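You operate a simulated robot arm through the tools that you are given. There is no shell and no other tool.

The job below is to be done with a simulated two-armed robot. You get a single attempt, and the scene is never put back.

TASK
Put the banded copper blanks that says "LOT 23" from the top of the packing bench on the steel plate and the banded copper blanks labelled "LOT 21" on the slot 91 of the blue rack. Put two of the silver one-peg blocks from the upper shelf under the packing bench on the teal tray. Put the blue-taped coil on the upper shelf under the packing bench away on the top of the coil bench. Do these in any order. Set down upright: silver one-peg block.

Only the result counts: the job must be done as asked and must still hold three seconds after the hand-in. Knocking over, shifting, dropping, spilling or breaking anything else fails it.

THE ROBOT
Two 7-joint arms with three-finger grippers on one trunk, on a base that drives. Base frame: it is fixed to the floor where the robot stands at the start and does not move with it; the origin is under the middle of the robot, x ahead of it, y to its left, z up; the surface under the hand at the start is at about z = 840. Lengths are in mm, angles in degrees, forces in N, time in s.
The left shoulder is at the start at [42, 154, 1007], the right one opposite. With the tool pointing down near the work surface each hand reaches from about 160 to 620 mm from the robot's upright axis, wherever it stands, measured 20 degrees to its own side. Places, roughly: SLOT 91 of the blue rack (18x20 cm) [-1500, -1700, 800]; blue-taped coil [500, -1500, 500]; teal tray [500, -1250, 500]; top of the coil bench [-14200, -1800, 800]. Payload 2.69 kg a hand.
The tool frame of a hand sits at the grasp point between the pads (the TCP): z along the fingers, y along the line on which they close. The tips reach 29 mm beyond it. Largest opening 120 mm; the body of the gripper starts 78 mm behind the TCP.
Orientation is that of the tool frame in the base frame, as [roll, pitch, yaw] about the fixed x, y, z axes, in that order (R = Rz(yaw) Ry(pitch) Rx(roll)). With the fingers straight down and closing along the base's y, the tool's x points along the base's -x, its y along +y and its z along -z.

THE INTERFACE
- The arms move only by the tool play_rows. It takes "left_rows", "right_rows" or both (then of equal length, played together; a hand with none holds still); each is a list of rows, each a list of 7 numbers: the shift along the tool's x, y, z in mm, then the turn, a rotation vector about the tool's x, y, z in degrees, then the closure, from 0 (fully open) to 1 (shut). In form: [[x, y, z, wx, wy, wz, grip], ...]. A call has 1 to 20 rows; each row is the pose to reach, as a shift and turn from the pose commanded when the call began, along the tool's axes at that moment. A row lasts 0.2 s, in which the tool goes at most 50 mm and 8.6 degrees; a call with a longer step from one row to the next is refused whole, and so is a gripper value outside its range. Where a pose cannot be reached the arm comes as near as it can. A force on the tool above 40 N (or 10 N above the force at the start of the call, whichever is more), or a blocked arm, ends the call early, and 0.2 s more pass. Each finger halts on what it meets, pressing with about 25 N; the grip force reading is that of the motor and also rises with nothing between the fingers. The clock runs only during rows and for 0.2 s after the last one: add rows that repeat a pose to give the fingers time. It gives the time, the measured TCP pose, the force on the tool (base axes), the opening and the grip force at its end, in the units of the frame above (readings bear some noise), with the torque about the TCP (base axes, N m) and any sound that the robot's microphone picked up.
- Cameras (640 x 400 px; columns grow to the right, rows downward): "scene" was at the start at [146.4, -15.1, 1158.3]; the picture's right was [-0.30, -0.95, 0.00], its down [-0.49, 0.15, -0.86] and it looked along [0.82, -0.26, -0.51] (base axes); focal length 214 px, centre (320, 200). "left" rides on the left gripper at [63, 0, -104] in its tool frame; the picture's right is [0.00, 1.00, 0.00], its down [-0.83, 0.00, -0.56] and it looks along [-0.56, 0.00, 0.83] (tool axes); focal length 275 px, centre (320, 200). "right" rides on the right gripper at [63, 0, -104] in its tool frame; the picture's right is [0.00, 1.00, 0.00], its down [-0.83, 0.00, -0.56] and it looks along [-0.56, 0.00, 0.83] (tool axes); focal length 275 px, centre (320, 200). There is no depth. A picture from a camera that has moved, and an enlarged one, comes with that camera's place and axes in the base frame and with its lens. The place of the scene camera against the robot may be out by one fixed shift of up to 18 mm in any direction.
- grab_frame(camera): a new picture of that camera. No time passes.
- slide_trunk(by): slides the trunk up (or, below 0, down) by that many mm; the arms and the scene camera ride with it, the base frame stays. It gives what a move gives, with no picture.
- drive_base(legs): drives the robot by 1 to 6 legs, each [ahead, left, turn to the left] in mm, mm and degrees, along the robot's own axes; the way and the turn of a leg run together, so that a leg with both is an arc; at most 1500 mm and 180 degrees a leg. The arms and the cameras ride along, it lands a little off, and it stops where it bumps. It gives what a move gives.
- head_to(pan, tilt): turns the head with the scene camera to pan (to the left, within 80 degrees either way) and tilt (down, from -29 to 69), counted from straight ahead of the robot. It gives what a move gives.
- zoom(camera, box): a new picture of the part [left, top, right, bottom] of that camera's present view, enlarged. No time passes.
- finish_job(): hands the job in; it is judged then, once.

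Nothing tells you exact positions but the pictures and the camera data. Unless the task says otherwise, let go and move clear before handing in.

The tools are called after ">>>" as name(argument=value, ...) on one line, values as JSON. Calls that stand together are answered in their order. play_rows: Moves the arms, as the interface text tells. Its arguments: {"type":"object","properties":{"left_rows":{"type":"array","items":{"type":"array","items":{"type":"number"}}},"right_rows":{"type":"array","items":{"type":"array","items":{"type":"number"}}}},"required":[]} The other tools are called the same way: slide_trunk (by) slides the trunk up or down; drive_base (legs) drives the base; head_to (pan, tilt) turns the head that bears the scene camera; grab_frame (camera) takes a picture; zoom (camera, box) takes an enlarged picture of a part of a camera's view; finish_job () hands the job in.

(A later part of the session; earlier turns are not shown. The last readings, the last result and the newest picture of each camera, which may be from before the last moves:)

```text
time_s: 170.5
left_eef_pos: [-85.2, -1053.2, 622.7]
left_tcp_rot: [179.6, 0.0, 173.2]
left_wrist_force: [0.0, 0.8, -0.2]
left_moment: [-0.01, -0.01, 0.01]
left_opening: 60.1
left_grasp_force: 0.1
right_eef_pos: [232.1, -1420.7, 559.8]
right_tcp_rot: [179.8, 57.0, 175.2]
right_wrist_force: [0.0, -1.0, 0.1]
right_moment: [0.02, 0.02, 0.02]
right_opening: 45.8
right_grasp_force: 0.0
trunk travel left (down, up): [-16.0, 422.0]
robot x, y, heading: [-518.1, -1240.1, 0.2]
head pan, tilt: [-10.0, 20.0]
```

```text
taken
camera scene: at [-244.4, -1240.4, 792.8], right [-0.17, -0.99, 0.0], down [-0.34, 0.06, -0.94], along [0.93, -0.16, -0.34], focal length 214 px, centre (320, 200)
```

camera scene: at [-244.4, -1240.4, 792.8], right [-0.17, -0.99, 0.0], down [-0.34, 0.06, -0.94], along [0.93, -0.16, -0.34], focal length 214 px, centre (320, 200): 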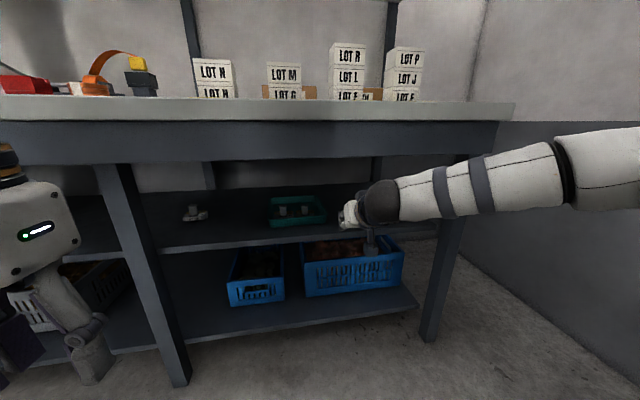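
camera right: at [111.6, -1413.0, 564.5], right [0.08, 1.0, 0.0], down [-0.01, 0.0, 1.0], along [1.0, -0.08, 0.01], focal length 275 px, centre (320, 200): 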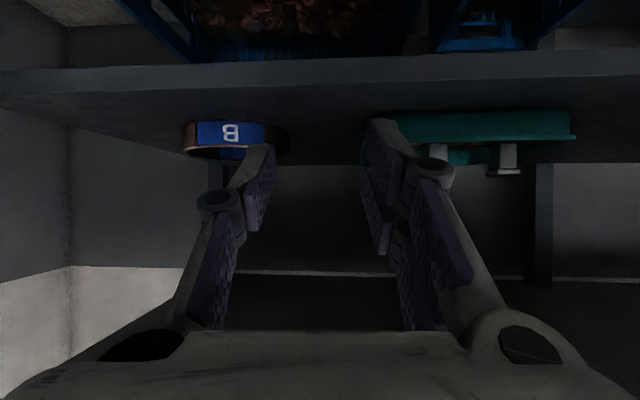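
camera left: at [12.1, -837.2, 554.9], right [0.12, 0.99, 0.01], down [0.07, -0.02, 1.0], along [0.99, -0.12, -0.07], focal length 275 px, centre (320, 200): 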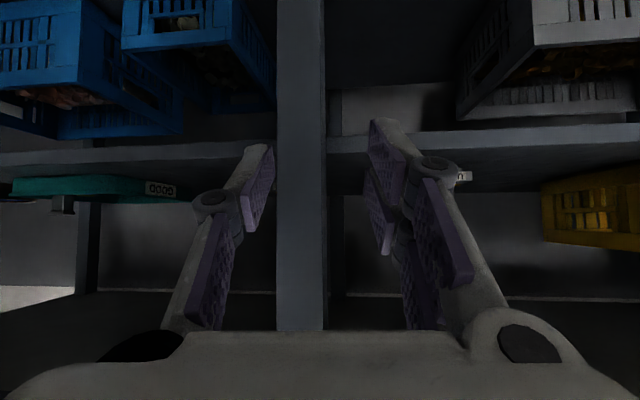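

>>> zoom(camera="right", box=[160, 90, 320, 190])

>>> zoom(camera="scene", box=[240, 180, 350, 240])

```text
4.00 times, centred on (240, 140) of right
camera zoom: at [111.6, -1413.0, 564.5], right [0.08, 1.0, 0.0], down [-0.01, 0.0, 1.0], along [1.0, -0.08, 0.01], focal length 1101 px, centre (640, 440)
```

zoom: 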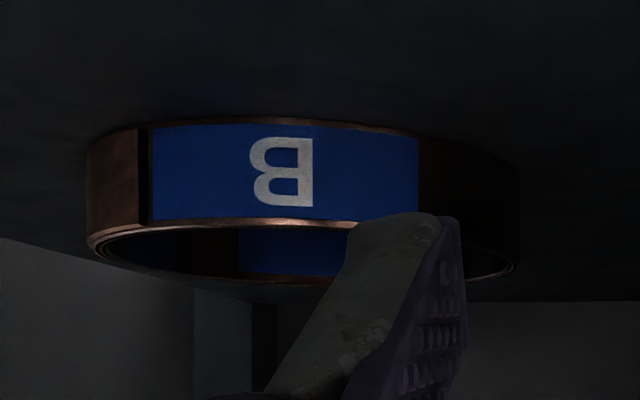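

```text
5.82 times, centred on (295, 210) of scene
camera zoom: at [-244.4, -1240.4, 792.8], right [-0.17, -0.99, 0.0], down [-0.34, 0.06, -0.94], along [0.93, -0.16, -0.34], focal length 1248 px, centre (466, 142)
```

zoom: 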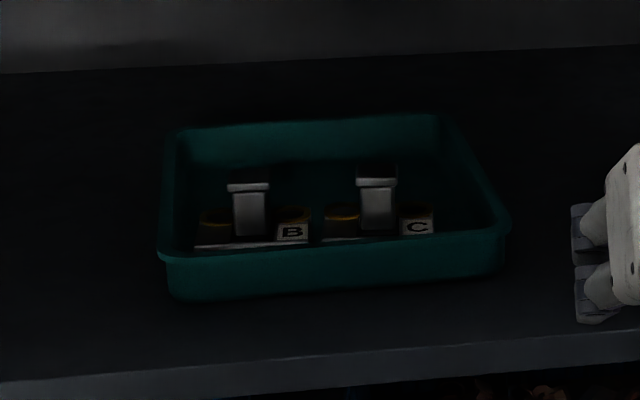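

The coil ring is centred near [428,−1535], radius ≈60, height ≈25 mm. I'll straddle its left wall; first a pre-position in front with the wall between the fingers.

>>> play_rows(right_rows=[[-8, -25, 21.4, -1.4, -1.3, -0.9, 0.58], [-21.3, -49.4, 51.2, -2.8, -2.6, -1.8, 0.58], [-39.7, -46, 86.7, -4.2, -4, -2.7, 0.58], [-39.7, -46, 86.7, -4.2, -4, -2.7, 0.58]])

>>> grab_frame(camera="right")

>>> zoom(camera="scene", box=[300, 170, 460, 250])

```text
time_s: 171.5
left_eef_pos: [-86.1, -1052.5, 621.0]
left_tcp_rot: [179.7, 0.0, 173.2]
left_wrist_force: [0.4, 0.0, 1.1]
left_moment: [0.01, -0.01, 0.01]
left_opening: 60.0
left_grasp_force: 0.1
right_eef_pos: [324.9, -1472.6, 545.1]
right_tcp_rot: [179.9, 60.9, -179.6]
right_wrist_force: [-0.1, 0.9, 0.9]
right_moment: [0.04, -0.03, 0.02]
right_opening: 50.4
right_grasp_force: 0.0
trunk travel left (down, up): [-16.0, 422.0]
robot x, y, heading: [-516.3, -1239.3, 0.4]
head pan, tilt: [-10.0, 20.0]
```

```text
taken
camera right: at [204.6, -1474.6, 541.5], right [-0.01, 1.0, 0.0], down [-0.08, 0.0, 1.0], along [1.0, 0.01, 0.08], focal length 275 px, centre (320, 200)
```

right: 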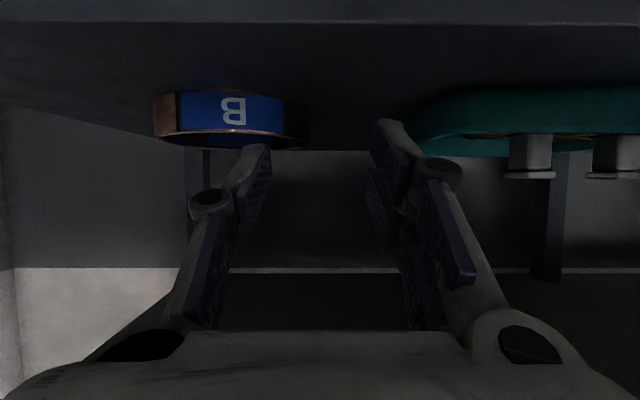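

```text
4.00 times, centred on (380, 210) of scene
camera zoom: at [-244.4, -1240.4, 792.7], right [-0.17, -0.99, 0.0], down [-0.34, 0.06, -0.94], along [0.93, -0.16, -0.34], focal length 858 px, centre (80, 160)
```

zoom: 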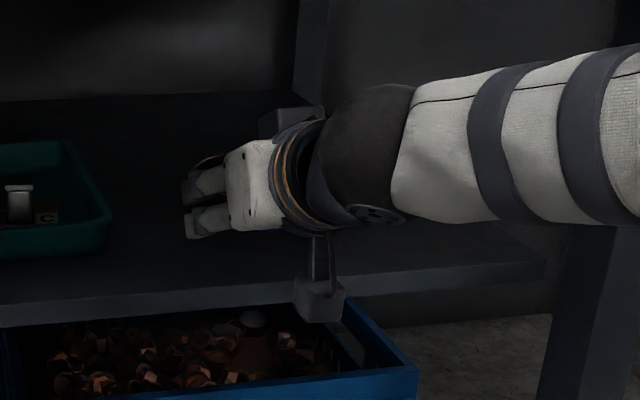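

>>> zoom(camera="right", box=[140, 70, 340, 170])

```text
3.20 times, centred on (240, 120) of right
camera zoom: at [204.6, -1474.6, 541.5], right [-0.01, 1.0, 0.0], down [-0.08, 0.0, 1.0], along [1.0, 0.01, 0.08], focal length 881 px, centre (576, 456)
```

zoom: 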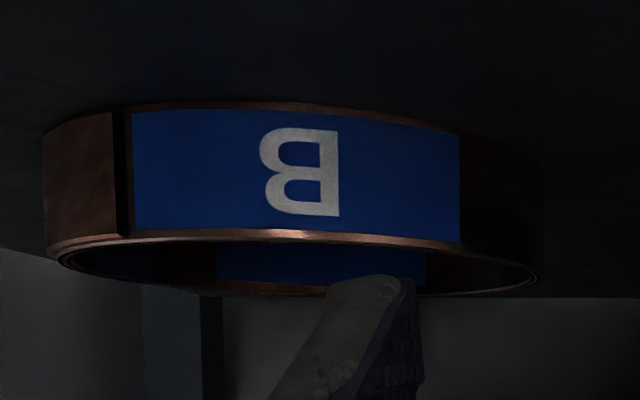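

Ring centre ≈[428,−1538], R≈59; left wall at y≈−1480. I shift laterally 6 mm then advance with the base 86 mm (fingertips pass above the rim).

>>> play_rows(right_rows=[[-1.7, -6.5, -1, 0, 0, 0, 0.58], [-1.7, -6.5, -1, 0, 0, 0, 0.58]])

>>> drive_base(legs=[[85, 0, 0]])

>>> grab_frame(camera="right")

>>> zoom(camera="scene", box=[300, 170, 460, 250])

```text
time_s: 172.1
left_eef_pos: [-85.0, -1053.4, 622.1]
left_tcp_rot: [179.5, 0.0, 173.1]
left_wrist_force: [-0.7, -0.6, 0.8]
left_moment: [-0.01, 0.0, 0.03]
left_opening: 60.0
left_grasp_force: 0.1
right_eef_pos: [324.4, -1480.1, 546.9]
right_tcp_rot: [179.9, 61.1, -179.6]
right_wrist_force: [0.0, 0.5, 0.1]
right_moment: [0.01, 0.0, -0.01]
right_opening: 50.6
right_grasp_force: 0.1
trunk travel left (down, up): [-16.0, 422.0]
robot x, y, heading: [-512.0, -1240.0, 0.0]
head pan, tilt: [-10.0, 20.0]
```

```text
time_s: 173.2
left_eef_pos: [-1.1, -1051.0, 623.5]
left_tcp_rot: [179.6, -0.1, 173.3]
left_wrist_force: [0.8, 0.0, 0.1]
left_moment: [-0.03, -0.01, -0.02]
left_opening: 59.9
left_grasp_force: 0.1
right_eef_pos: [411.1, -1477.8, 547.0]
right_tcp_rot: [179.9, 61.0, -179.7]
right_wrist_force: [-0.5, -0.4, 0.4]
right_moment: [0.02, -0.01, -0.01]
right_opening: 50.6
right_grasp_force: 0.1
trunk travel left (down, up): [-16.0, 422.0]
robot x, y, heading: [-428.9, -1234.2, 0.1]
head pan, tilt: [-10.0, 20.0]
```

```text
taken
camera right: at [289.6, -1479.2, 543.2], right [-0.01, 1.0, 0.0], down [-0.08, 0.0, 1.0], along [1.0, 0.01, 0.08], focal length 275 px, centre (320, 200)
```

right: 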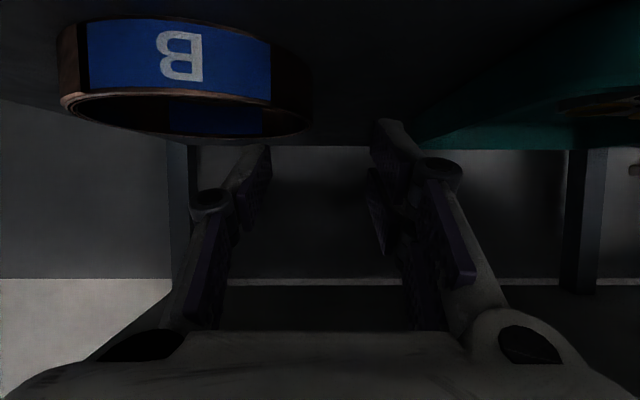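

```text
4.00 times, centred on (380, 210) of scene
camera zoom: at [-159.3, -1239.2, 792.8], right [-0.17, -0.99, 0.0], down [-0.34, 0.06, -0.94], along [0.93, -0.16, -0.34], focal length 858 px, centre (80, 160)
```

zoom: 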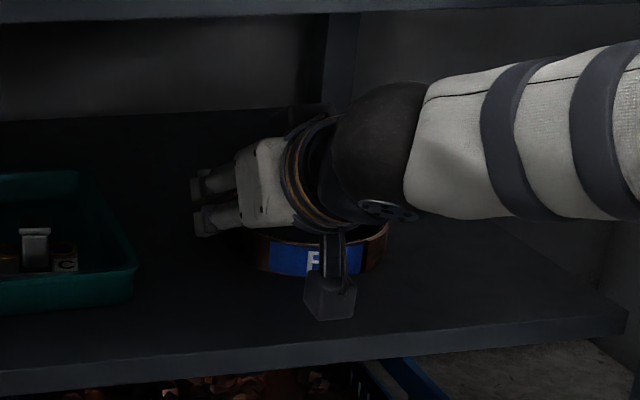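

The wall (outer y≈−1482) is between the fingers. I shift slightly and descend.

>>> play_rows(right_rows=[[-3.4, -5, 6.1, 0, 0, 0, 0.58], [9.7, -5, 13.4, 0, 0, 0, 0.58], [18.5, -5, 18.2, 0, 0, 0, 0.58], [21.5, -5, 19.9, 0, 0, 0, 0.58], [21.5, -5, 19.9, 0, 0, 0, 0.58]])

>>> grab_frame(camera="right")

>>> zoom(camera="scene", box=[300, 170, 460, 250])

```text
time_s: 174.4
left_eef_pos: [0.1, -1051.4, 622.5]
left_tcp_rot: [179.5, -0.1, 173.3]
left_wrist_force: [-0.2, -0.6, 0.1]
left_moment: [0.01, 0.0, 0.01]
left_opening: 60.2
left_grasp_force: 0.1
right_eef_pos: [417.2, -1482.4, 520.2]
right_tcp_rot: [-180.0, 61.4, -179.5]
right_wrist_force: [4.5, -0.8, 11.4]
right_moment: [-0.33, -0.06, 0.12]
right_opening: 51.5
right_grasp_force: 0.9
trunk travel left (down, up): [-16.0, 422.0]
robot x, y, heading: [-430.6, -1237.2, 0.5]
head pan, tilt: [-10.0, 20.0]
```

```text
taken
camera right: at [296.1, -1484.8, 516.0], right [-0.01, 1.0, 0.0], down [-0.09, 0.0, 1.0], along [1.0, 0.01, 0.09], focal length 275 px, centre (320, 200)
```

right: 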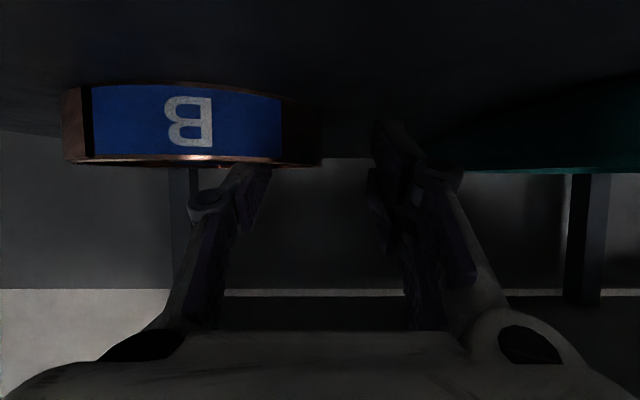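

```text
4.00 times, centred on (380, 210) of scene
camera zoom: at [-159.8, -1239.0, 793.0], right [-0.17, -0.99, 0.0], down [-0.34, 0.06, -0.94], along [0.93, -0.16, -0.34], focal length 858 px, centre (80, 160)
```

zoom: 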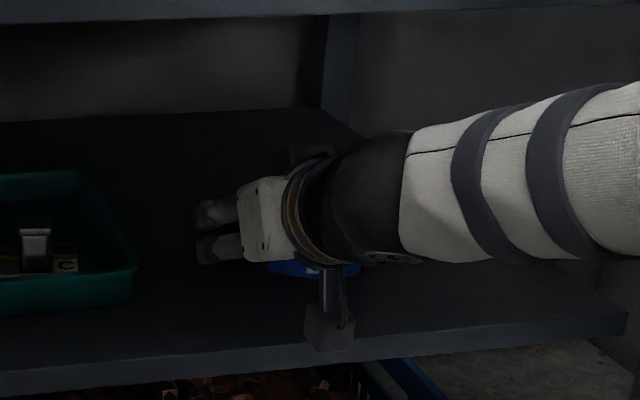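

A light contact with the shelf is felt; the wall is centred between the fingers. I raise 2 mm and close.

>>> play_rows(right_rows=[[-1.5, 0, -0.8, 0, 0, 0, 0.58], [-1.5, 0, -0.8, 0, 0, 0, 0.7], [-1.5, 0, -0.8, 0, 0, 0, 0.85], [-1.5, 0, -0.8, 0, 0, 0, 1.0], [-1.5, 0, -0.8, 0, 0, 0, 1.0], [-1.5, 0, -0.8, 0, 0, 0, 1.0]])

>>> grab_frame(camera="right")

```text
time_s: 175.8
left_eef_pos: [-0.9, -1051.6, 621.8]
left_tcp_rot: [179.6, -0.1, 173.3]
left_wrist_force: [-0.1, -0.5, 0.3]
left_moment: [0.0, -0.02, -0.01]
left_opening: 60.0
left_grasp_force: 0.2
right_eef_pos: [416.1, -1481.7, 519.7]
right_tcp_rot: [179.8, 61.0, -179.6]
right_wrist_force: [-4.2, -0.4, 6.5]
right_moment: [0.17, -0.08, -0.09]
right_opening: 6.2
right_grasp_force: 25.5
trunk travel left (down, up): [-16.0, 422.0]
robot x, y, heading: [-426.8, -1239.0, 0.5]
head pan, tilt: [-10.0, 20.0]
```

```text
taken
camera right: at [295.9, -1483.8, 515.4], right [-0.01, 1.0, 0.0], down [-0.08, 0.0, 1.0], along [1.0, 0.01, 0.08], focal length 275 px, centre (320, 200)
```

right: 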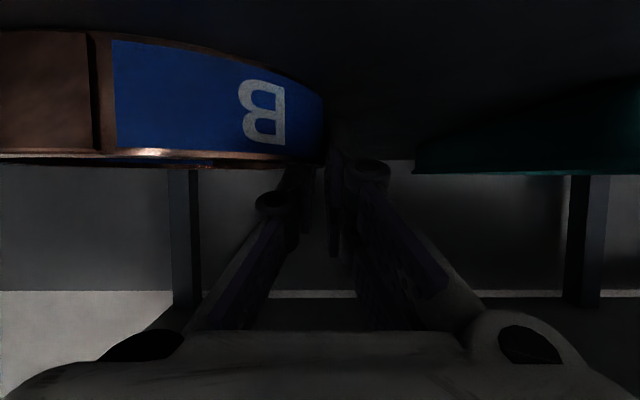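

The ring swivelled a little while being clamped (6 mm wall). I lift slightly and check that it comes along.

>>> play_rows(right_rows=[[-3.5, 0, -2, 0, 0, 0, 1.0], [-7, 0, -3.9, 0, 0, 0, 1.0], [-10.5, 0, -5.8, 0, 0, 0, 1.0], [-10.5, 0, -5.8, 0, 0, 0, 1.0]])

>>> grab_frame(camera="right")

>>> zoom(camera="scene", box=[300, 170, 460, 250])

```text
time_s: 176.8
left_eef_pos: [-0.2, -1051.0, 620.9]
left_tcp_rot: [179.5, -0.1, 173.4]
left_wrist_force: [0.6, -0.2, 0.4]
left_moment: [-0.01, -0.04, 0.01]
left_opening: 60.2
left_grasp_force: 0.1
right_eef_pos: [417.0, -1482.9, 532.3]
right_tcp_rot: [179.9, 61.0, -179.6]
right_wrist_force: [0.3, 0.3, -4.4]
right_moment: [0.29, 0.08, 0.01]
right_opening: 6.0
right_grasp_force: 24.5
trunk travel left (down, up): [-16.0, 422.0]
robot x, y, heading: [-428.8, -1238.6, 0.7]
head pan, tilt: [-10.0, 20.0]
```

```text
taken
camera right: at [296.6, -1484.6, 527.2], right [-0.01, 1.0, 0.0], down [-0.08, 0.0, 1.0], along [1.0, 0.01, 0.08], focal length 275 px, centre (320, 200)
```

right: 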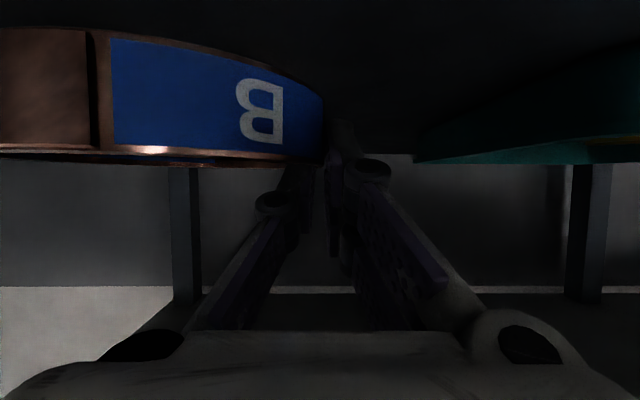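

```text
4.00 times, centred on (380, 210) of scene
camera zoom: at [-158.9, -1239.3, 792.6], right [-0.17, -0.99, 0.0], down [-0.34, 0.06, -0.94], along [0.93, -0.16, -0.34], focal length 858 px, centre (80, 160)
```

zoom: 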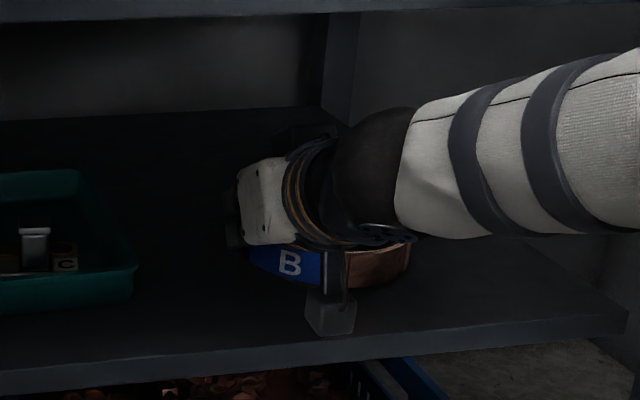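

The coil is lifted (4.4 N) and level. I raise it a little more and withdraw: back, left, then back again.

>>> play_rows(right_rows=[[-6, 0, -3.4, 0, 0, 0, 1.0], [-13, 0, -7.3, 0, 0, 0, 1.0], [-13, 0, -7.3, 0, 0, 0, 1.0]])

>>> drive_base(legs=[[-115, 0, 0], [0, 200, 0], [-250, 0, 0]])

>>> grab_frame(camera="right")

>>> grab_frame(camera="scene")

```text
time_s: 177.6
left_eef_pos: [-1.1, -1052.2, 620.8]
left_tcp_rot: [179.5, -0.2, 173.4]
left_wrist_force: [-0.2, 0.0, -0.2]
left_moment: [-0.02, 0.01, -0.03]
left_opening: 60.0
left_grasp_force: 0.1
right_eef_pos: [417.2, -1483.1, 546.2]
right_tcp_rot: [179.9, 61.0, -179.6]
right_wrist_force: [-0.5, 0.7, -5.0]
right_moment: [0.3, 0.1, -0.02]
right_opening: 6.1
right_grasp_force: 25.4
trunk travel left (down, up): [-16.0, 422.0]
robot x, y, heading: [-425.1, -1238.7, 0.4]
head pan, tilt: [-10.0, 20.0]
```

```text
time_s: 182.0
left_eef_pos: [-372.0, -850.4, 622.1]
left_tcp_rot: [179.6, -0.1, 173.7]
left_wrist_force: [0.2, 0.2, -0.6]
left_moment: [0.01, 0.02, 0.04]
left_opening: 59.9
left_grasp_force: 0.0
right_eef_pos: [49.0, -1277.5, 546.1]
right_tcp_rot: [179.9, 61.0, -179.2]
right_wrist_force: [0.3, 0.6, -5.1]
right_moment: [0.29, 0.06, 0.02]
right_opening: 5.9
right_grasp_force: 25.1
trunk travel left (down, up): [-16.0, 422.0]
robot x, y, heading: [-798.2, -1039.8, 0.7]
head pan, tilt: [-10.0, 20.0]
```

```text
taken
camera right: at [-72.1, -1280.6, 542.2], right [-0.02, 1.0, 0.0], down [-0.08, 0.0, 1.0], along [1.0, 0.02, 0.08], focal length 275 px, centre (320, 200)
```

right: 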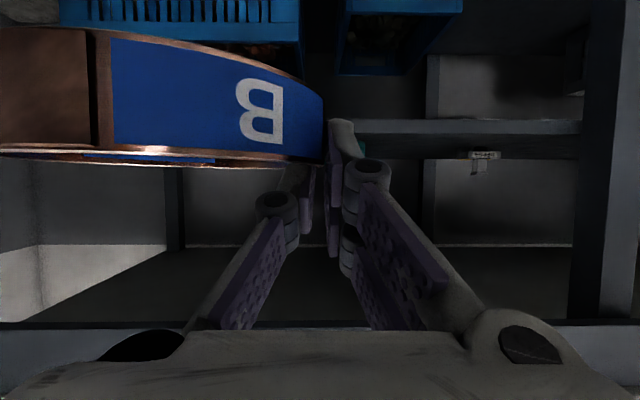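

```text
taken
camera scene: at [-528.8, -1038.2, 792.6], right [-0.16, -0.99, 0.0], down [-0.34, 0.05, -0.94], along [0.93, -0.15, -0.34], focal length 214 px, centre (320, 200)
```

scene: 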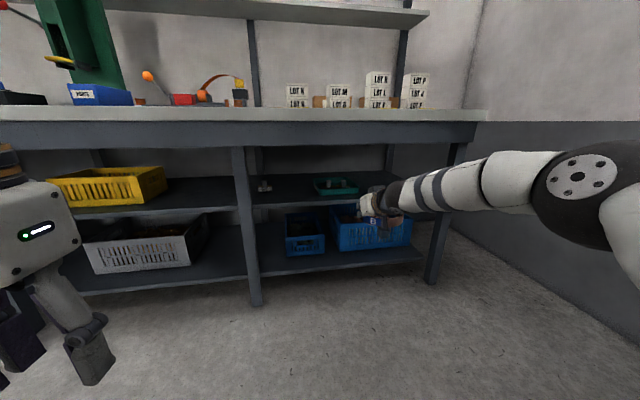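

The coil is out and steady. Now I raise the trunk for the LOT 21 regrasp and retract the right hand with the coil.

>>> slide_trunk(by=340)

>>> play_rows(right_rows=[[20, 0, -36, 0, 0, 0, 1.0], [40, 0, -72, 0, 0, 0, 1.0], [60, 0, -108, 0, 0, 0, 1.0], [80, 0, -144, 0, 0, 0, 1.0], [100, 0, -180, 0, 0, 0, 1.0], [115, 0, -208, 0, 0, 0, 1.0], [115, 0, -208, 0, 0, 0, 1.0]])

>>> grab_frame(camera="scene")

>>> grab_frame(camera="right")

```text
time_s: 185.3
left_eef_pos: [-371.1, -850.4, 961.2]
left_tcp_rot: [179.6, -0.1, 173.7]
left_wrist_force: [0.0, 0.2, 0.5]
left_moment: [-0.01, 0.04, -0.01]
left_opening: 59.8
left_grasp_force: 0.1
right_eef_pos: [-1.3, -1279.2, 1105.8]
right_tcp_rot: [179.9, 77.5, -179.3]
right_wrist_force: [-0.4, -0.5, -4.8]
right_moment: [0.32, 0.11, -0.01]
right_opening: 6.2
right_grasp_force: 25.0
trunk travel left (down, up): [-356.0, 82.0]
robot x, y, heading: [-800.7, -1039.7, 0.9]
head pan, tilt: [-10.0, 20.0]
```

```text
time_s: 186.9
left_eef_pos: [-372.1, -848.2, 962.0]
left_tcp_rot: [179.7, 0.0, 173.7]
left_wrist_force: [0.2, 0.4, 0.2]
left_moment: [0.02, 0.01, 0.01]
left_opening: 60.1
left_grasp_force: 0.0
right_eef_pos: [-197.4, -1316.2, 1007.7]
right_tcp_rot: [179.7, 77.6, -179.5]
right_wrist_force: [1.5, 0.3, -5.1]
right_moment: [0.31, 0.11, -0.03]
right_opening: 6.3
right_grasp_force: 25.1
right hand out of reach, approached as far as the arm can: row 4, 5, 6, 7
trunk travel left (down, up): [-356.0, 82.0]
robot x, y, heading: [-802.0, -1042.4, 0.9]
head pan, tilt: [-10.0, 20.0]
```

```text
taken
camera scene: at [-636.8, -1039.8, 1152.6], right [-0.16, -0.99, 0.0], down [-0.34, 0.05, -0.94], along [0.93, -0.15, -0.34], focal length 214 px, centre (320, 200)
```

scene: 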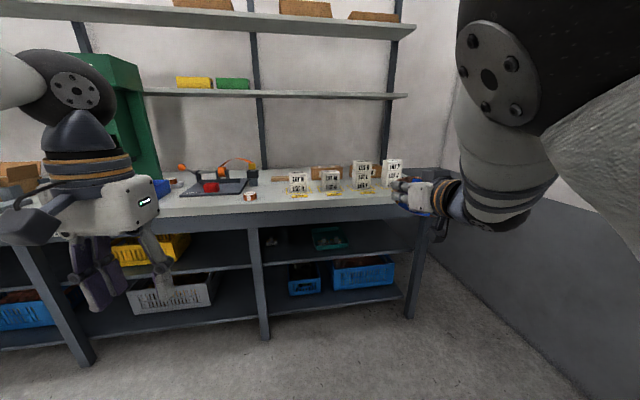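

```text
taken
camera right: at [-311.5, -1318.6, 968.3], right [-0.02, 1.0, 0.0], down [-0.37, 0.0, 0.93], along [0.93, 0.02, 0.37], focal length 275 px, centre (320, 200)
```

right: 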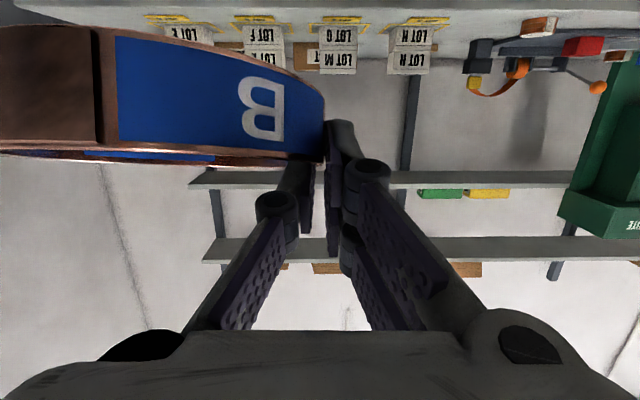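

The trunk's lean tilted the extended right hand by ~16°. I level it again.

>>> play_rows(right_rows=[[0, 0, 0, 0, 5, 0, 1.0], [0, 0, 0, 0, 10, 0, 1.0], [0, 0, 0, 0, 16, 0, 1.0], [0, 0, 0, 0, 16, 0, 1.0]])

>>> grab_frame(camera="right")

>>> grab_frame(camera="scene")

```text
time_s: 187.9
left_eef_pos: [-370.6, -850.8, 962.6]
left_tcp_rot: [179.5, 0.0, 173.7]
left_wrist_force: [-1.0, 0.5, 0.8]
left_moment: [0.02, -0.02, 0.0]
left_opening: 60.2
left_grasp_force: 0.1
right_eef_pos: [-187.8, -1322.7, 1006.5]
right_tcp_rot: [179.8, 61.5, -179.2]
right_wrist_force: [0.0, 0.4, -4.2]
right_moment: [0.29, 0.09, -0.01]
right_opening: 6.0
right_grasp_force: 24.9
right hand out of reach, approached as far as the arm can: row 1, 2, 3, 4
trunk travel left (down, up): [-356.0, 82.0]
robot x, y, heading: [-801.0, -1038.7, 0.8]
head pan, tilt: [-10.0, 20.0]
```

```text
taken
camera right: at [-308.3, -1325.9, 1002.0], right [-0.02, 1.0, 0.0], down [-0.09, 0.0, 1.0], along [1.0, 0.02, 0.09], focal length 275 px, centre (320, 200)
```

right: 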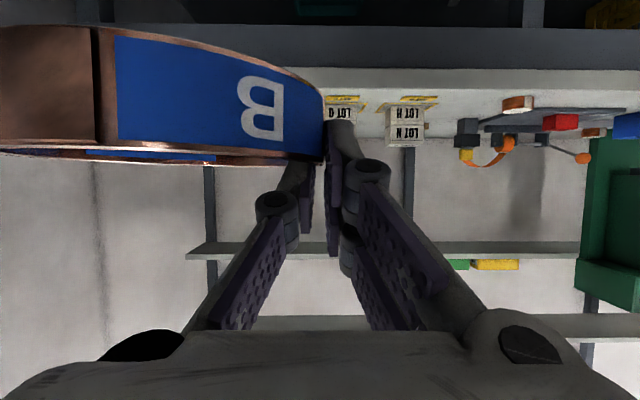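

```text
taken
camera scene: at [-636.7, -1039.8, 1152.6], right [-0.16, -0.99, 0.0], down [-0.34, 0.05, -0.94], along [0.93, -0.15, -0.34], focal length 214 px, centre (320, 200)
```

scene: 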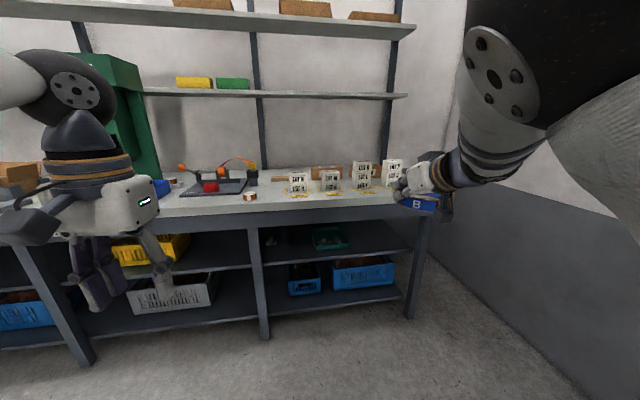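

The coil is level. LOT 21 is on the bench at ~[290,−892]. I drive forward so the left hand can take it with a 45° tilt.

>>> drive_base(legs=[[400, 0, -0.8]])

>>> play_rows(left_rows=[[-15, -3, 0, 0, -7.5, 0, 0.45], [-35, -6, 5, 0, -15, 0, 0.4], [-55, -9, 10, 0, -22.5, 0, 0.38], [-75, -12, 15, 0, -30, 0, 0.38], [-95, -15, 20, 0, -37.5, 0, 0.38], [-115, -18, 25, 0, -45, 0, 0.38], [-115, -18, 25, 0, -45, 0, 0.38]])

>>> grab_frame(camera="left")

>>> grab_frame(camera="scene")

```text
time_s: 190.4
left_eef_pos: [34.5, -850.4, 961.3]
left_tcp_rot: [179.5, -0.1, 173.1]
left_wrist_force: [0.2, 0.0, -0.4]
left_moment: [-0.01, -0.01, 0.0]
left_opening: 60.2
left_grasp_force: 0.0
right_eef_pos: [215.0, -1325.8, 1006.7]
right_tcp_rot: [180.0, 61.6, -179.8]
right_wrist_force: [0.6, -0.5, -4.4]
right_moment: [0.29, 0.08, 0.0]
right_opening: 6.2
right_grasp_force: 24.6
trunk travel left (down, up): [-356.0, 82.0]
robot x, y, heading: [-396.3, -1036.1, 0.3]
head pan, tilt: [-10.0, 20.0]
```

```text
time_s: 192.0
left_eef_pos: [148.1, -879.3, 935.2]
left_tcp_rot: [179.5, 45.0, 172.8]
left_wrist_force: [0.5, -0.4, 0.4]
left_moment: [0.01, 0.03, 0.0]
left_opening: 74.5
left_grasp_force: 0.0
right_eef_pos: [215.2, -1325.6, 1007.3]
right_tcp_rot: [179.8, 61.6, -179.8]
right_wrist_force: [0.4, -0.4, -4.9]
right_moment: [0.31, 0.08, 0.0]
right_opening: 5.9
right_grasp_force: 25.3
trunk travel left (down, up): [-356.0, 82.0]
robot x, y, heading: [-397.4, -1032.5, 0.3]
head pan, tilt: [-10.0, 20.0]
```

```text
taken
camera left: at [30.0, -865.8, 963.9], right [0.12, 0.99, 0.01], down [0.19, -0.03, 0.98], along [0.97, -0.12, -0.19], focal length 275 px, centre (320, 200)
```

left: 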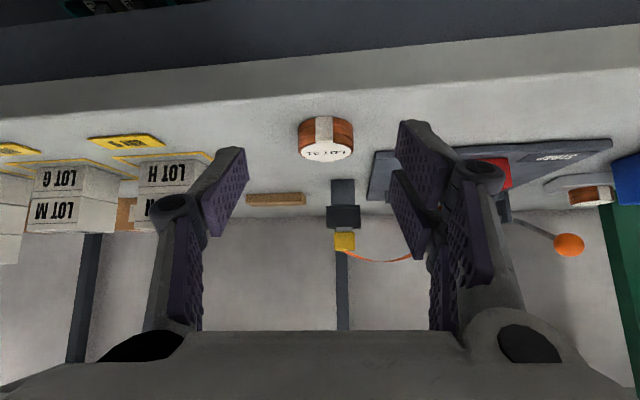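

```text
taken
camera scene: at [-231.9, -1037.8, 1152.7], right [-0.17, -0.99, 0.0], down [-0.34, 0.06, -0.94], along [0.93, -0.16, -0.34], focal length 214 px, centre (320, 200)
```

scene: 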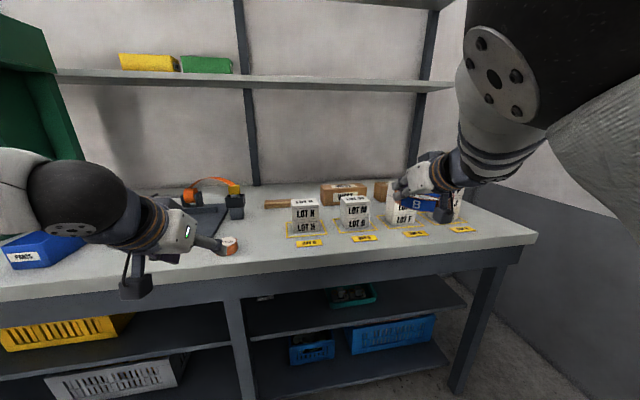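

LOT 21 is at ~[290,−892] as left. I bring the tilted left hand around it.

>>> play_rows(left_rows=[[-21.2, 3, 35.4, 0, 0, 0, 0.38], [-42.4, 6, 70.7, 0, 0, 0, 0.38], [-53, 6, 102.5, 0, 0, 0, 0.38], [-55.2, 6, 125.9, 0, 0, 0, 0.38], [-48.1, 6, 132.9, 0, 0, 0, 0.38], [-48.1, 6, 132.9, 0, 0, 0, 0.38]])

>>> grab_frame(camera="left")

>>> zoom(camera="scene", box=[150, 190, 310, 290])

```text
time_s: 193.4
left_eef_pos: [277.0, -890.9, 873.9]
left_tcp_rot: [179.5, 45.0, 172.7]
left_wrist_force: [0.5, 0.0, -0.2]
left_moment: [0.03, 0.02, -0.03]
left_opening: 74.2
left_grasp_force: 0.0
right_eef_pos: [214.9, -1325.4, 1007.2]
right_tcp_rot: [179.8, 61.6, -179.8]
right_wrist_force: [0.8, -0.3, -4.7]
right_moment: [0.3, 0.12, 0.0]
right_opening: 5.9
right_grasp_force: 24.8
trunk travel left (down, up): [-356.0, 82.0]
robot x, y, heading: [-394.9, -1035.8, 0.1]
head pan, tilt: [-10.0, 20.0]
```

```text
taken
camera left: at [158.6, -876.0, 903.1], right [0.12, 0.99, 0.01], down [0.19, -0.03, 0.98], along [0.97, -0.12, -0.2], focal length 275 px, centre (320, 200)
```

left: 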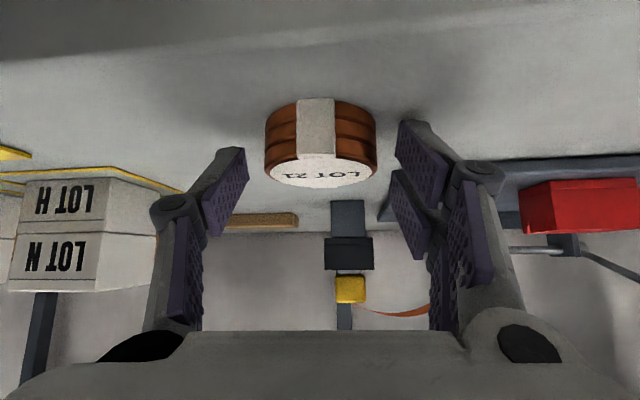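

```text
4.00 times, centred on (230, 240) of scene
camera zoom: at [-231.8, -1037.9, 1152.6], right [-0.17, -0.99, 0.0], down [-0.34, 0.06, -0.94], along [0.93, -0.16, -0.34], focal length 858 px, centre (680, 40)
```

zoom: 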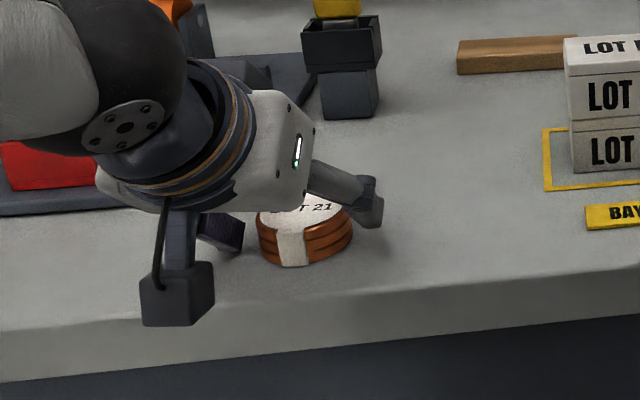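

Well centred. I go down 4 mm and grip.

>>> play_rows(left_rows=[[1.5, 0, 1.5, 0, 0, 0, 0.38], [3, 0, 3, 0, 0, 0, 0.4], [3, 0, 3, 0, 0, 0, 0.55], [3, 0, 3, 0, 0, 0, 0.7], [3, 0, 3, 0, 0, 0, 0.8], [3, 0, 3, 0, 0, 0, 0.8]])

>>> grab_frame(camera="left")

```text
time_s: 194.8
left_eef_pos: [274.4, -890.4, 874.4]
left_tcp_rot: [179.3, 45.2, 172.8]
left_wrist_force: [3.5, 8.3, 21.0]
left_moment: [0.57, -0.31, 0.04]
left_opening: 55.2
left_grasp_force: 25.2
right_eef_pos: [214.0, -1325.5, 1007.7]
right_tcp_rot: [180.0, 61.6, -179.8]
right_wrist_force: [0.7, 0.0, -4.7]
right_moment: [0.31, 0.11, 0.0]
right_opening: 6.2
right_grasp_force: 25.0
trunk travel left (down, up): [-356.0, 82.0]
robot x, y, heading: [-394.0, -1034.7, -0.0]
head pan, tilt: [-10.0, 20.0]
```

```text
taken
camera left: at [157.1, -875.6, 902.5], right [0.12, 0.99, 0.01], down [0.19, -0.03, 0.98], along [0.97, -0.12, -0.19], focal length 275 px, centre (320, 200)
```

left: 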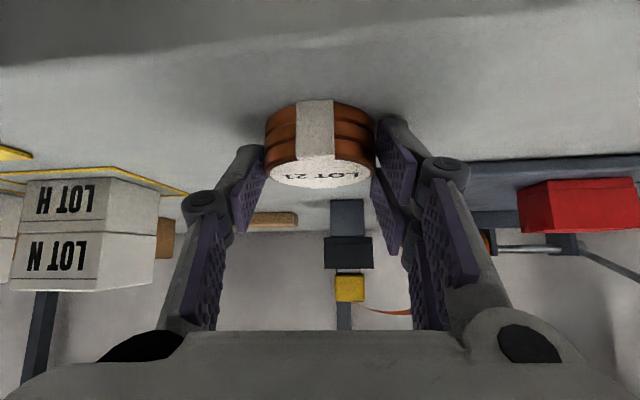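

Gripped (fingertips touched the table). I lift straight up and check.

>>> play_rows(left_rows=[[-10, 0, -10, 0, 0, 0, 0.8], [-30, 0, -30, 0, 0, 0, 0.8], [-55, 0, -55, 0, 0, 0, 0.8], [-50, 0, -75, 0, 0, 0, 0.8], [-50, 0, -75, 0, 0, 0, 0.8]])

>>> grab_frame(camera="left")

>>> grab_frame(camera="scene")

```text
time_s: 196.0
left_eef_pos: [258.0, -889.0, 961.7]
left_tcp_rot: [179.5, 44.9, 172.7]
left_wrist_force: [0.3, -0.4, -1.8]
left_moment: [-0.02, 0.04, 0.02]
left_opening: 55.5
left_grasp_force: 25.0
right_eef_pos: [213.9, -1325.6, 1007.0]
right_tcp_rot: [179.8, 61.6, -179.8]
right_wrist_force: [-0.3, 1.0, -4.2]
right_moment: [0.31, 0.09, 0.01]
right_opening: 6.0
right_grasp_force: 24.8
trunk travel left (down, up): [-356.0, 82.0]
robot x, y, heading: [-395.1, -1035.0, 0.3]
head pan, tilt: [-10.0, 20.0]
```

```text
taken
camera left: at [140.1, -874.6, 991.0], right [0.12, 0.99, 0.01], down [0.19, -0.03, 0.98], along [0.97, -0.12, -0.2], focal length 275 px, centre (320, 200)
```

left: 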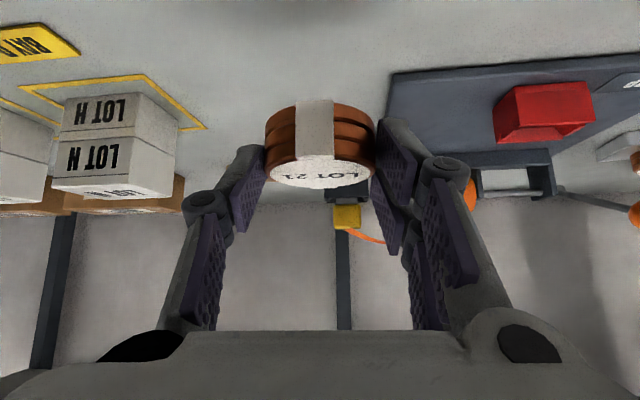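

```text
taken
camera scene: at [-231.4, -1037.9, 1152.5], right [-0.17, -0.99, 0.0], down [-0.34, 0.06, -0.94], along [0.93, -0.16, -0.34], focal length 214 px, centre (320, 200)
```

scene: 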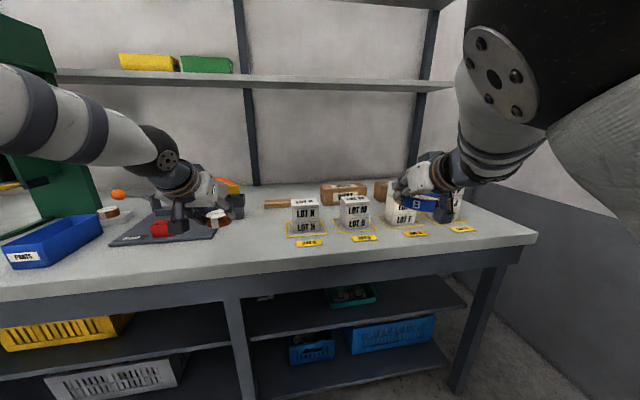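

LOT 21 is held level. I back off, strafe left to have turning room, and turn to face the rack.

>>> drive_base(legs=[[-450, 0, 0], [0, 480, 0], [0, 0, -90]])

>>> head_to(pan=-30, tilt=20)

>>> grab_frame(camera="scene")

```text
time_s: 206.3
left_eef_pos: [-702.4, -1220.2, 963.0]
left_tcp_rot: [179.4, 44.9, 82.4]
left_wrist_force: [-0.8, 0.3, -0.7]
left_moment: [0.03, -0.05, 0.01]
left_opening: 55.1
left_grasp_force: 24.9
right_eef_pos: [-1138.3, -1175.0, 1006.9]
right_tcp_rot: [179.8, 61.6, 89.8]
right_wrist_force: [-0.3, -0.5, -4.7]
right_moment: [0.05, -0.3, -0.02]
right_opening: 6.3
right_grasp_force: 24.8
trunk travel left (down, up): [-356.0, 82.0]
robot x, y, heading: [-841.0, -569.0, -90.2]
head pan, tilt: [-10.0, 20.0]
```

```text
time_s: 207.1
left_eef_pos: [-702.8, -1220.2, 961.4]
left_tcp_rot: [179.5, 44.9, 82.5]
left_wrist_force: [-0.2, 0.7, -2.7]
left_moment: [0.08, 0.01, 0.0]
left_opening: 55.4
left_grasp_force: 24.8
right_eef_pos: [-1140.4, -1175.6, 1006.4]
right_tcp_rot: [179.8, 61.6, 89.9]
right_wrist_force: [0.6, 0.0, -5.7]
right_moment: [0.13, -0.29, 0.03]
right_opening: 6.0
right_grasp_force: 24.7
trunk travel left (down, up): [-356.0, 82.0]
robot x, y, heading: [-844.6, -571.8, -89.9]
head pan, tilt: [-30.0, 20.0]
```

```text
taken
camera scene: at [-894.9, -711.0, 1152.6], right [-0.87, 0.5, 0.0], down [0.17, 0.3, -0.94], along [-0.47, -0.81, -0.34], focal length 214 px, centre (320, 200)
```

scene: 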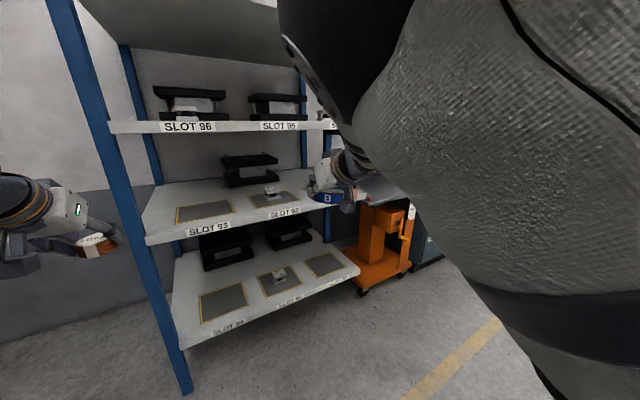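

>>> drive_base(legs=[[0, -617, 0]])

>>> play_rows(left_rows=[[0, -35, 0, 0, 0, 0, 0.8], [0, -70, 0, 0, 0, 0, 0.8], [0, -105, 0, 0, 0, 0, 0.8], [0, -140, 0, 0, 0, 0, 0.8], [0, -140, 0, 0, 0, 0, 0.8]])

>>> head_to(pan=0, tilt=25)

>>> grab_frame(camera="scene")

>>> grab_frame(camera="left")

```text
time_s: 212.5
left_eef_pos: [-1329.3, -1221.8, 961.8]
left_tcp_rot: [179.5, 44.9, 82.9]
left_wrist_force: [0.4, 0.2, -1.6]
left_moment: [0.03, -0.04, 0.02]
left_opening: 55.3
left_grasp_force: 24.4
right_eef_pos: [-1766.9, -1181.1, 1006.7]
right_tcp_rot: [179.8, 61.6, 90.5]
right_wrist_force: [-0.5, -0.1, -4.3]
right_moment: [0.05, -0.29, -0.01]
right_opening: 6.1
right_grasp_force: 25.0
trunk travel left (down, up): [-356.0, 82.0]
robot x, y, heading: [-1476.7, -569.3, -89.5]
head pan, tilt: [-30.0, 20.0]
```

```text
time_s: 213.7
left_eef_pos: [-1470.6, -1204.6, 962.5]
left_tcp_rot: [179.5, 44.9, 83.0]
left_wrist_force: [0.0, -0.2, -1.3]
left_moment: [0.03, -0.01, 0.01]
left_opening: 55.0
left_grasp_force: 24.8
right_eef_pos: [-1766.9, -1182.1, 1007.4]
right_tcp_rot: [179.7, 61.5, 90.5]
right_wrist_force: [0.0, -0.2, -4.1]
right_moment: [0.08, -0.26, 0.02]
right_opening: 5.9
right_grasp_force: 25.4
trunk travel left (down, up): [-356.0, 82.0]
robot x, y, heading: [-1480.2, -572.1, -89.6]
head pan, tilt: [-30.0, 20.0]
```

```text
time_s: 214.6
left_eef_pos: [-1470.0, -1206.4, 961.9]
left_tcp_rot: [179.5, 44.8, 83.0]
left_wrist_force: [-0.4, 0.4, -1.8]
left_moment: [0.01, 0.04, -0.04]
left_opening: 55.1
left_grasp_force: 24.6
right_eef_pos: [-1768.7, -1181.0, 1005.9]
right_tcp_rot: [179.7, 61.5, 90.5]
right_wrist_force: [-0.4, -0.5, -4.4]
right_moment: [0.06, -0.3, 0.0]
right_opening: 5.8
right_grasp_force: 25.6
trunk travel left (down, up): [-356.0, 82.0]
robot x, y, heading: [-1479.3, -571.1, -89.6]
head pan, tilt: [0.0, 25.0]
```

```text
taken
camera scene: at [-1481.5, -725.0, 1144.5], right [-1.0, -0.01, 0.0], down [0.0, 0.42, -0.91], along [0.01, -0.91, -0.42], focal length 214 px, centre (320, 200)
```

scene: 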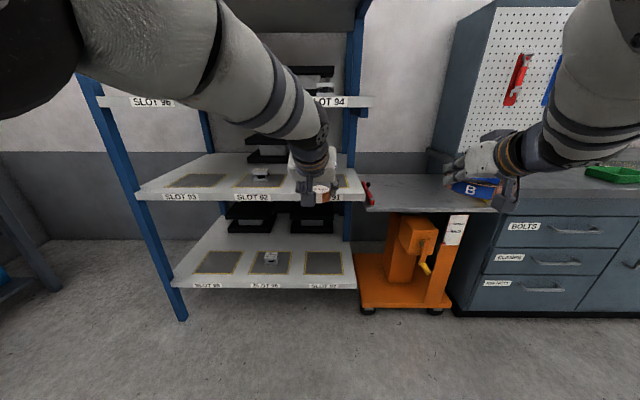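

```text
taken
camera left: at [-1457.1, -1087.7, 990.3], right [0.99, -0.12, 0.01], down [-0.03, -0.19, 0.98], along [-0.11, -0.97, -0.2], focal length 275 px, centre (320, 200)
```

left: 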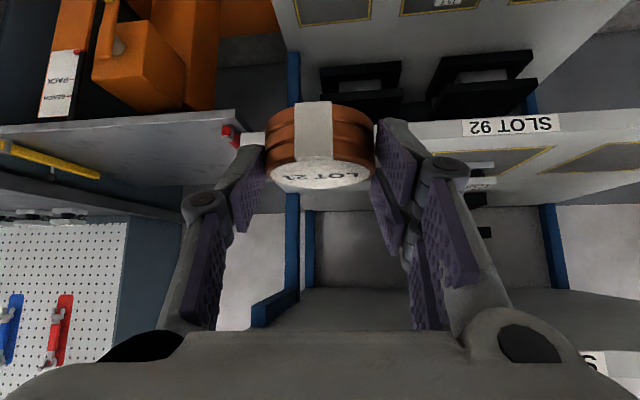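

Facing slot 91. I lower the left hand to entry height, then drive forward part way and check.

>>> play_rows(left_rows=[[30, 0, 30, 0, 0, 0, 0.8], [60, 0, 60, 0, 0, 0, 0.8], [67, 0, 67, 0, 0, 0, 0.8], [67, 0, 67, 0, 0, 0, 0.8]])

>>> drive_base(legs=[[250, -28, 0]])

>>> grab_frame(camera="left")

>>> grab_frame(camera="scene")

```text
time_s: 215.6
left_eef_pos: [-1471.5, -1204.0, 867.7]
left_tcp_rot: [179.5, 44.9, 82.9]
left_wrist_force: [-0.7, -0.8, -1.3]
left_moment: [0.05, -0.04, -0.01]
left_opening: 55.2
left_grasp_force: 25.2
right_eef_pos: [-1767.2, -1181.5, 1006.7]
right_tcp_rot: [179.9, 61.6, 90.5]
right_wrist_force: [-0.5, -0.2, -4.1]
right_moment: [0.15, -0.28, 0.06]
right_opening: 5.7
right_grasp_force: 24.7
trunk travel left (down, up): [-356.0, 82.0]
robot x, y, heading: [-1478.4, -571.4, -89.2]
head pan, tilt: [0.0, 25.0]
```

```text
time_s: 217.4
left_eef_pos: [-1493.3, -1453.8, 866.9]
left_tcp_rot: [179.5, 44.9, 83.1]
left_wrist_force: [-0.3, -0.5, -1.2]
left_moment: [0.04, 0.0, 0.02]
left_opening: 55.1
left_grasp_force: 25.0
right_eef_pos: [-1789.2, -1432.8, 1007.2]
right_tcp_rot: [179.8, 61.5, 90.7]
right_wrist_force: [-0.2, -0.2, -4.7]
right_moment: [0.07, -0.26, 0.04]
right_opening: 6.2
right_grasp_force: 25.2
trunk travel left (down, up): [-356.0, 82.0]
robot x, y, heading: [-1503.8, -816.1, -89.5]
head pan, tilt: [0.0, 25.0]
```

```text
taken
camera left: at [-1480.2, -1336.2, 895.7], right [0.99, -0.12, 0.01], down [-0.03, -0.19, 0.98], along [-0.11, -0.97, -0.2], focal length 275 px, centre (320, 200)
```

left: 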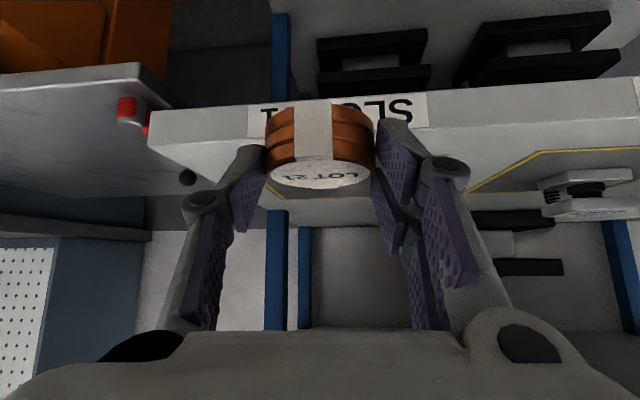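

```text
taken
camera scene: at [-1505.8, -975.0, 1144.4], right [-1.0, -0.01, 0.0], down [-0.01, 0.42, -0.91], along [0.01, -0.91, -0.42], focal length 214 px, centre (320, 200)
```

scene: 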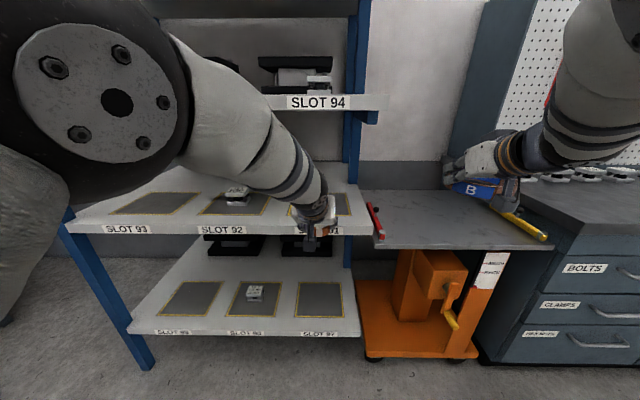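

>>> zoom(camera="left", box=[140, 70, 480, 220])

>>> zoom(camera="scene", box=[260, 170, 400, 260])

```text
1.88 times, centred on (310, 145) of left
camera zoom: at [-1480.2, -1336.2, 895.7], right [0.99, -0.12, 0.01], down [-0.03, -0.19, 0.98], along [-0.11, -0.97, -0.2], focal length 518 px, centre (339, 304)
```

zoom: 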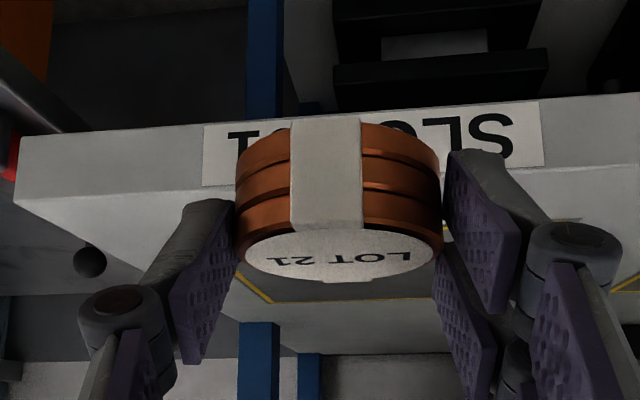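

```text
4.44 times, centred on (330, 215) of scene
camera zoom: at [-1505.8, -975.0, 1144.4], right [-1.0, -0.01, 0.0], down [-0.01, 0.42, -0.91], along [0.01, -0.91, -0.42], focal length 953 px, centre (276, 133)
```

zoom: 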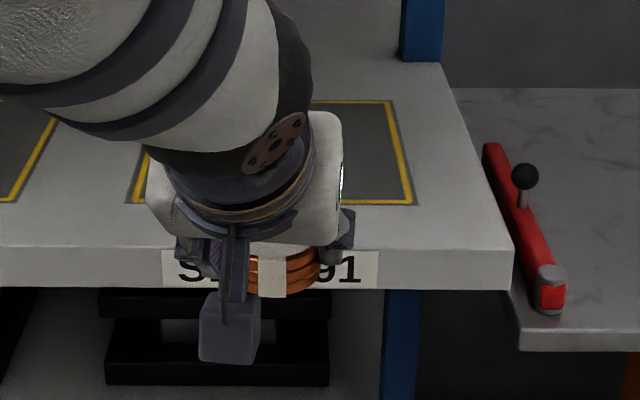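

Shelf top is z≈801 with its front edge at y≈−1532; slot centre ≈[−1498,−1692]. I drive forward in two steps.

>>> drive_base(legs=[[150, 0, 0]])

>>> grab_frame(camera="left")

>>> grab_frame(camera="scene")

```text
time_s: 218.8
left_eef_pos: [-1496.5, -1602.6, 866.9]
left_tcp_rot: [179.5, 45.0, 82.8]
left_wrist_force: [-0.1, -0.5, -2.1]
left_moment: [0.03, 0.0, 0.01]
left_opening: 54.9
left_grasp_force: 24.8
right_eef_pos: [-1793.9, -1579.3, 1004.9]
right_tcp_rot: [179.8, 61.5, 90.2]
right_wrist_force: [-0.2, -0.8, -5.5]
right_moment: [0.05, -0.3, 0.0]
right_opening: 6.1
right_grasp_force: 25.0
trunk travel left (down, up): [-356.0, 82.0]
robot x, y, heading: [-1502.3, -968.5, -89.6]
head pan, tilt: [0.0, 25.0]
```

```text
taken
camera left: at [-1482.7, -1484.6, 895.6], right [0.99, -0.12, 0.01], down [-0.03, -0.19, 0.98], along [-0.12, -0.97, -0.2], focal length 275 px, centre (320, 200)
```

left: 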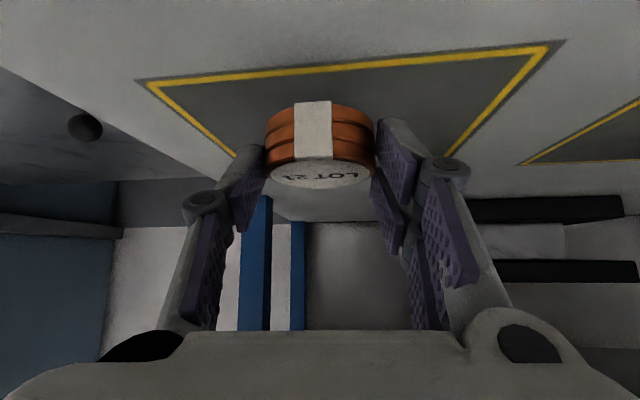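

```text
taken
camera scene: at [-1505.7, -1123.3, 1144.4], right [-1.0, 0.0, 0.0], down [0.0, 0.42, -0.91], along [0.0, -0.91, -0.42], focal length 214 px, centre (320, 200)
```

scene: 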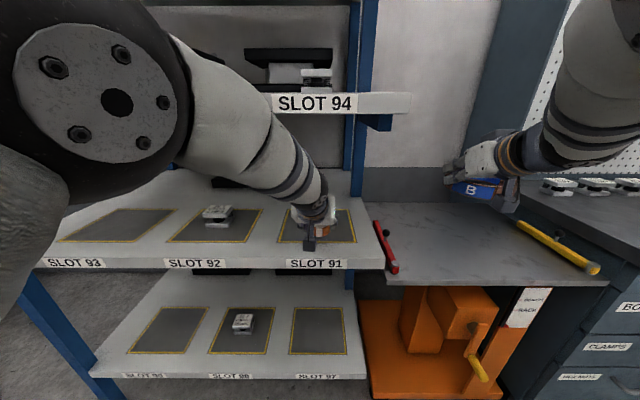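

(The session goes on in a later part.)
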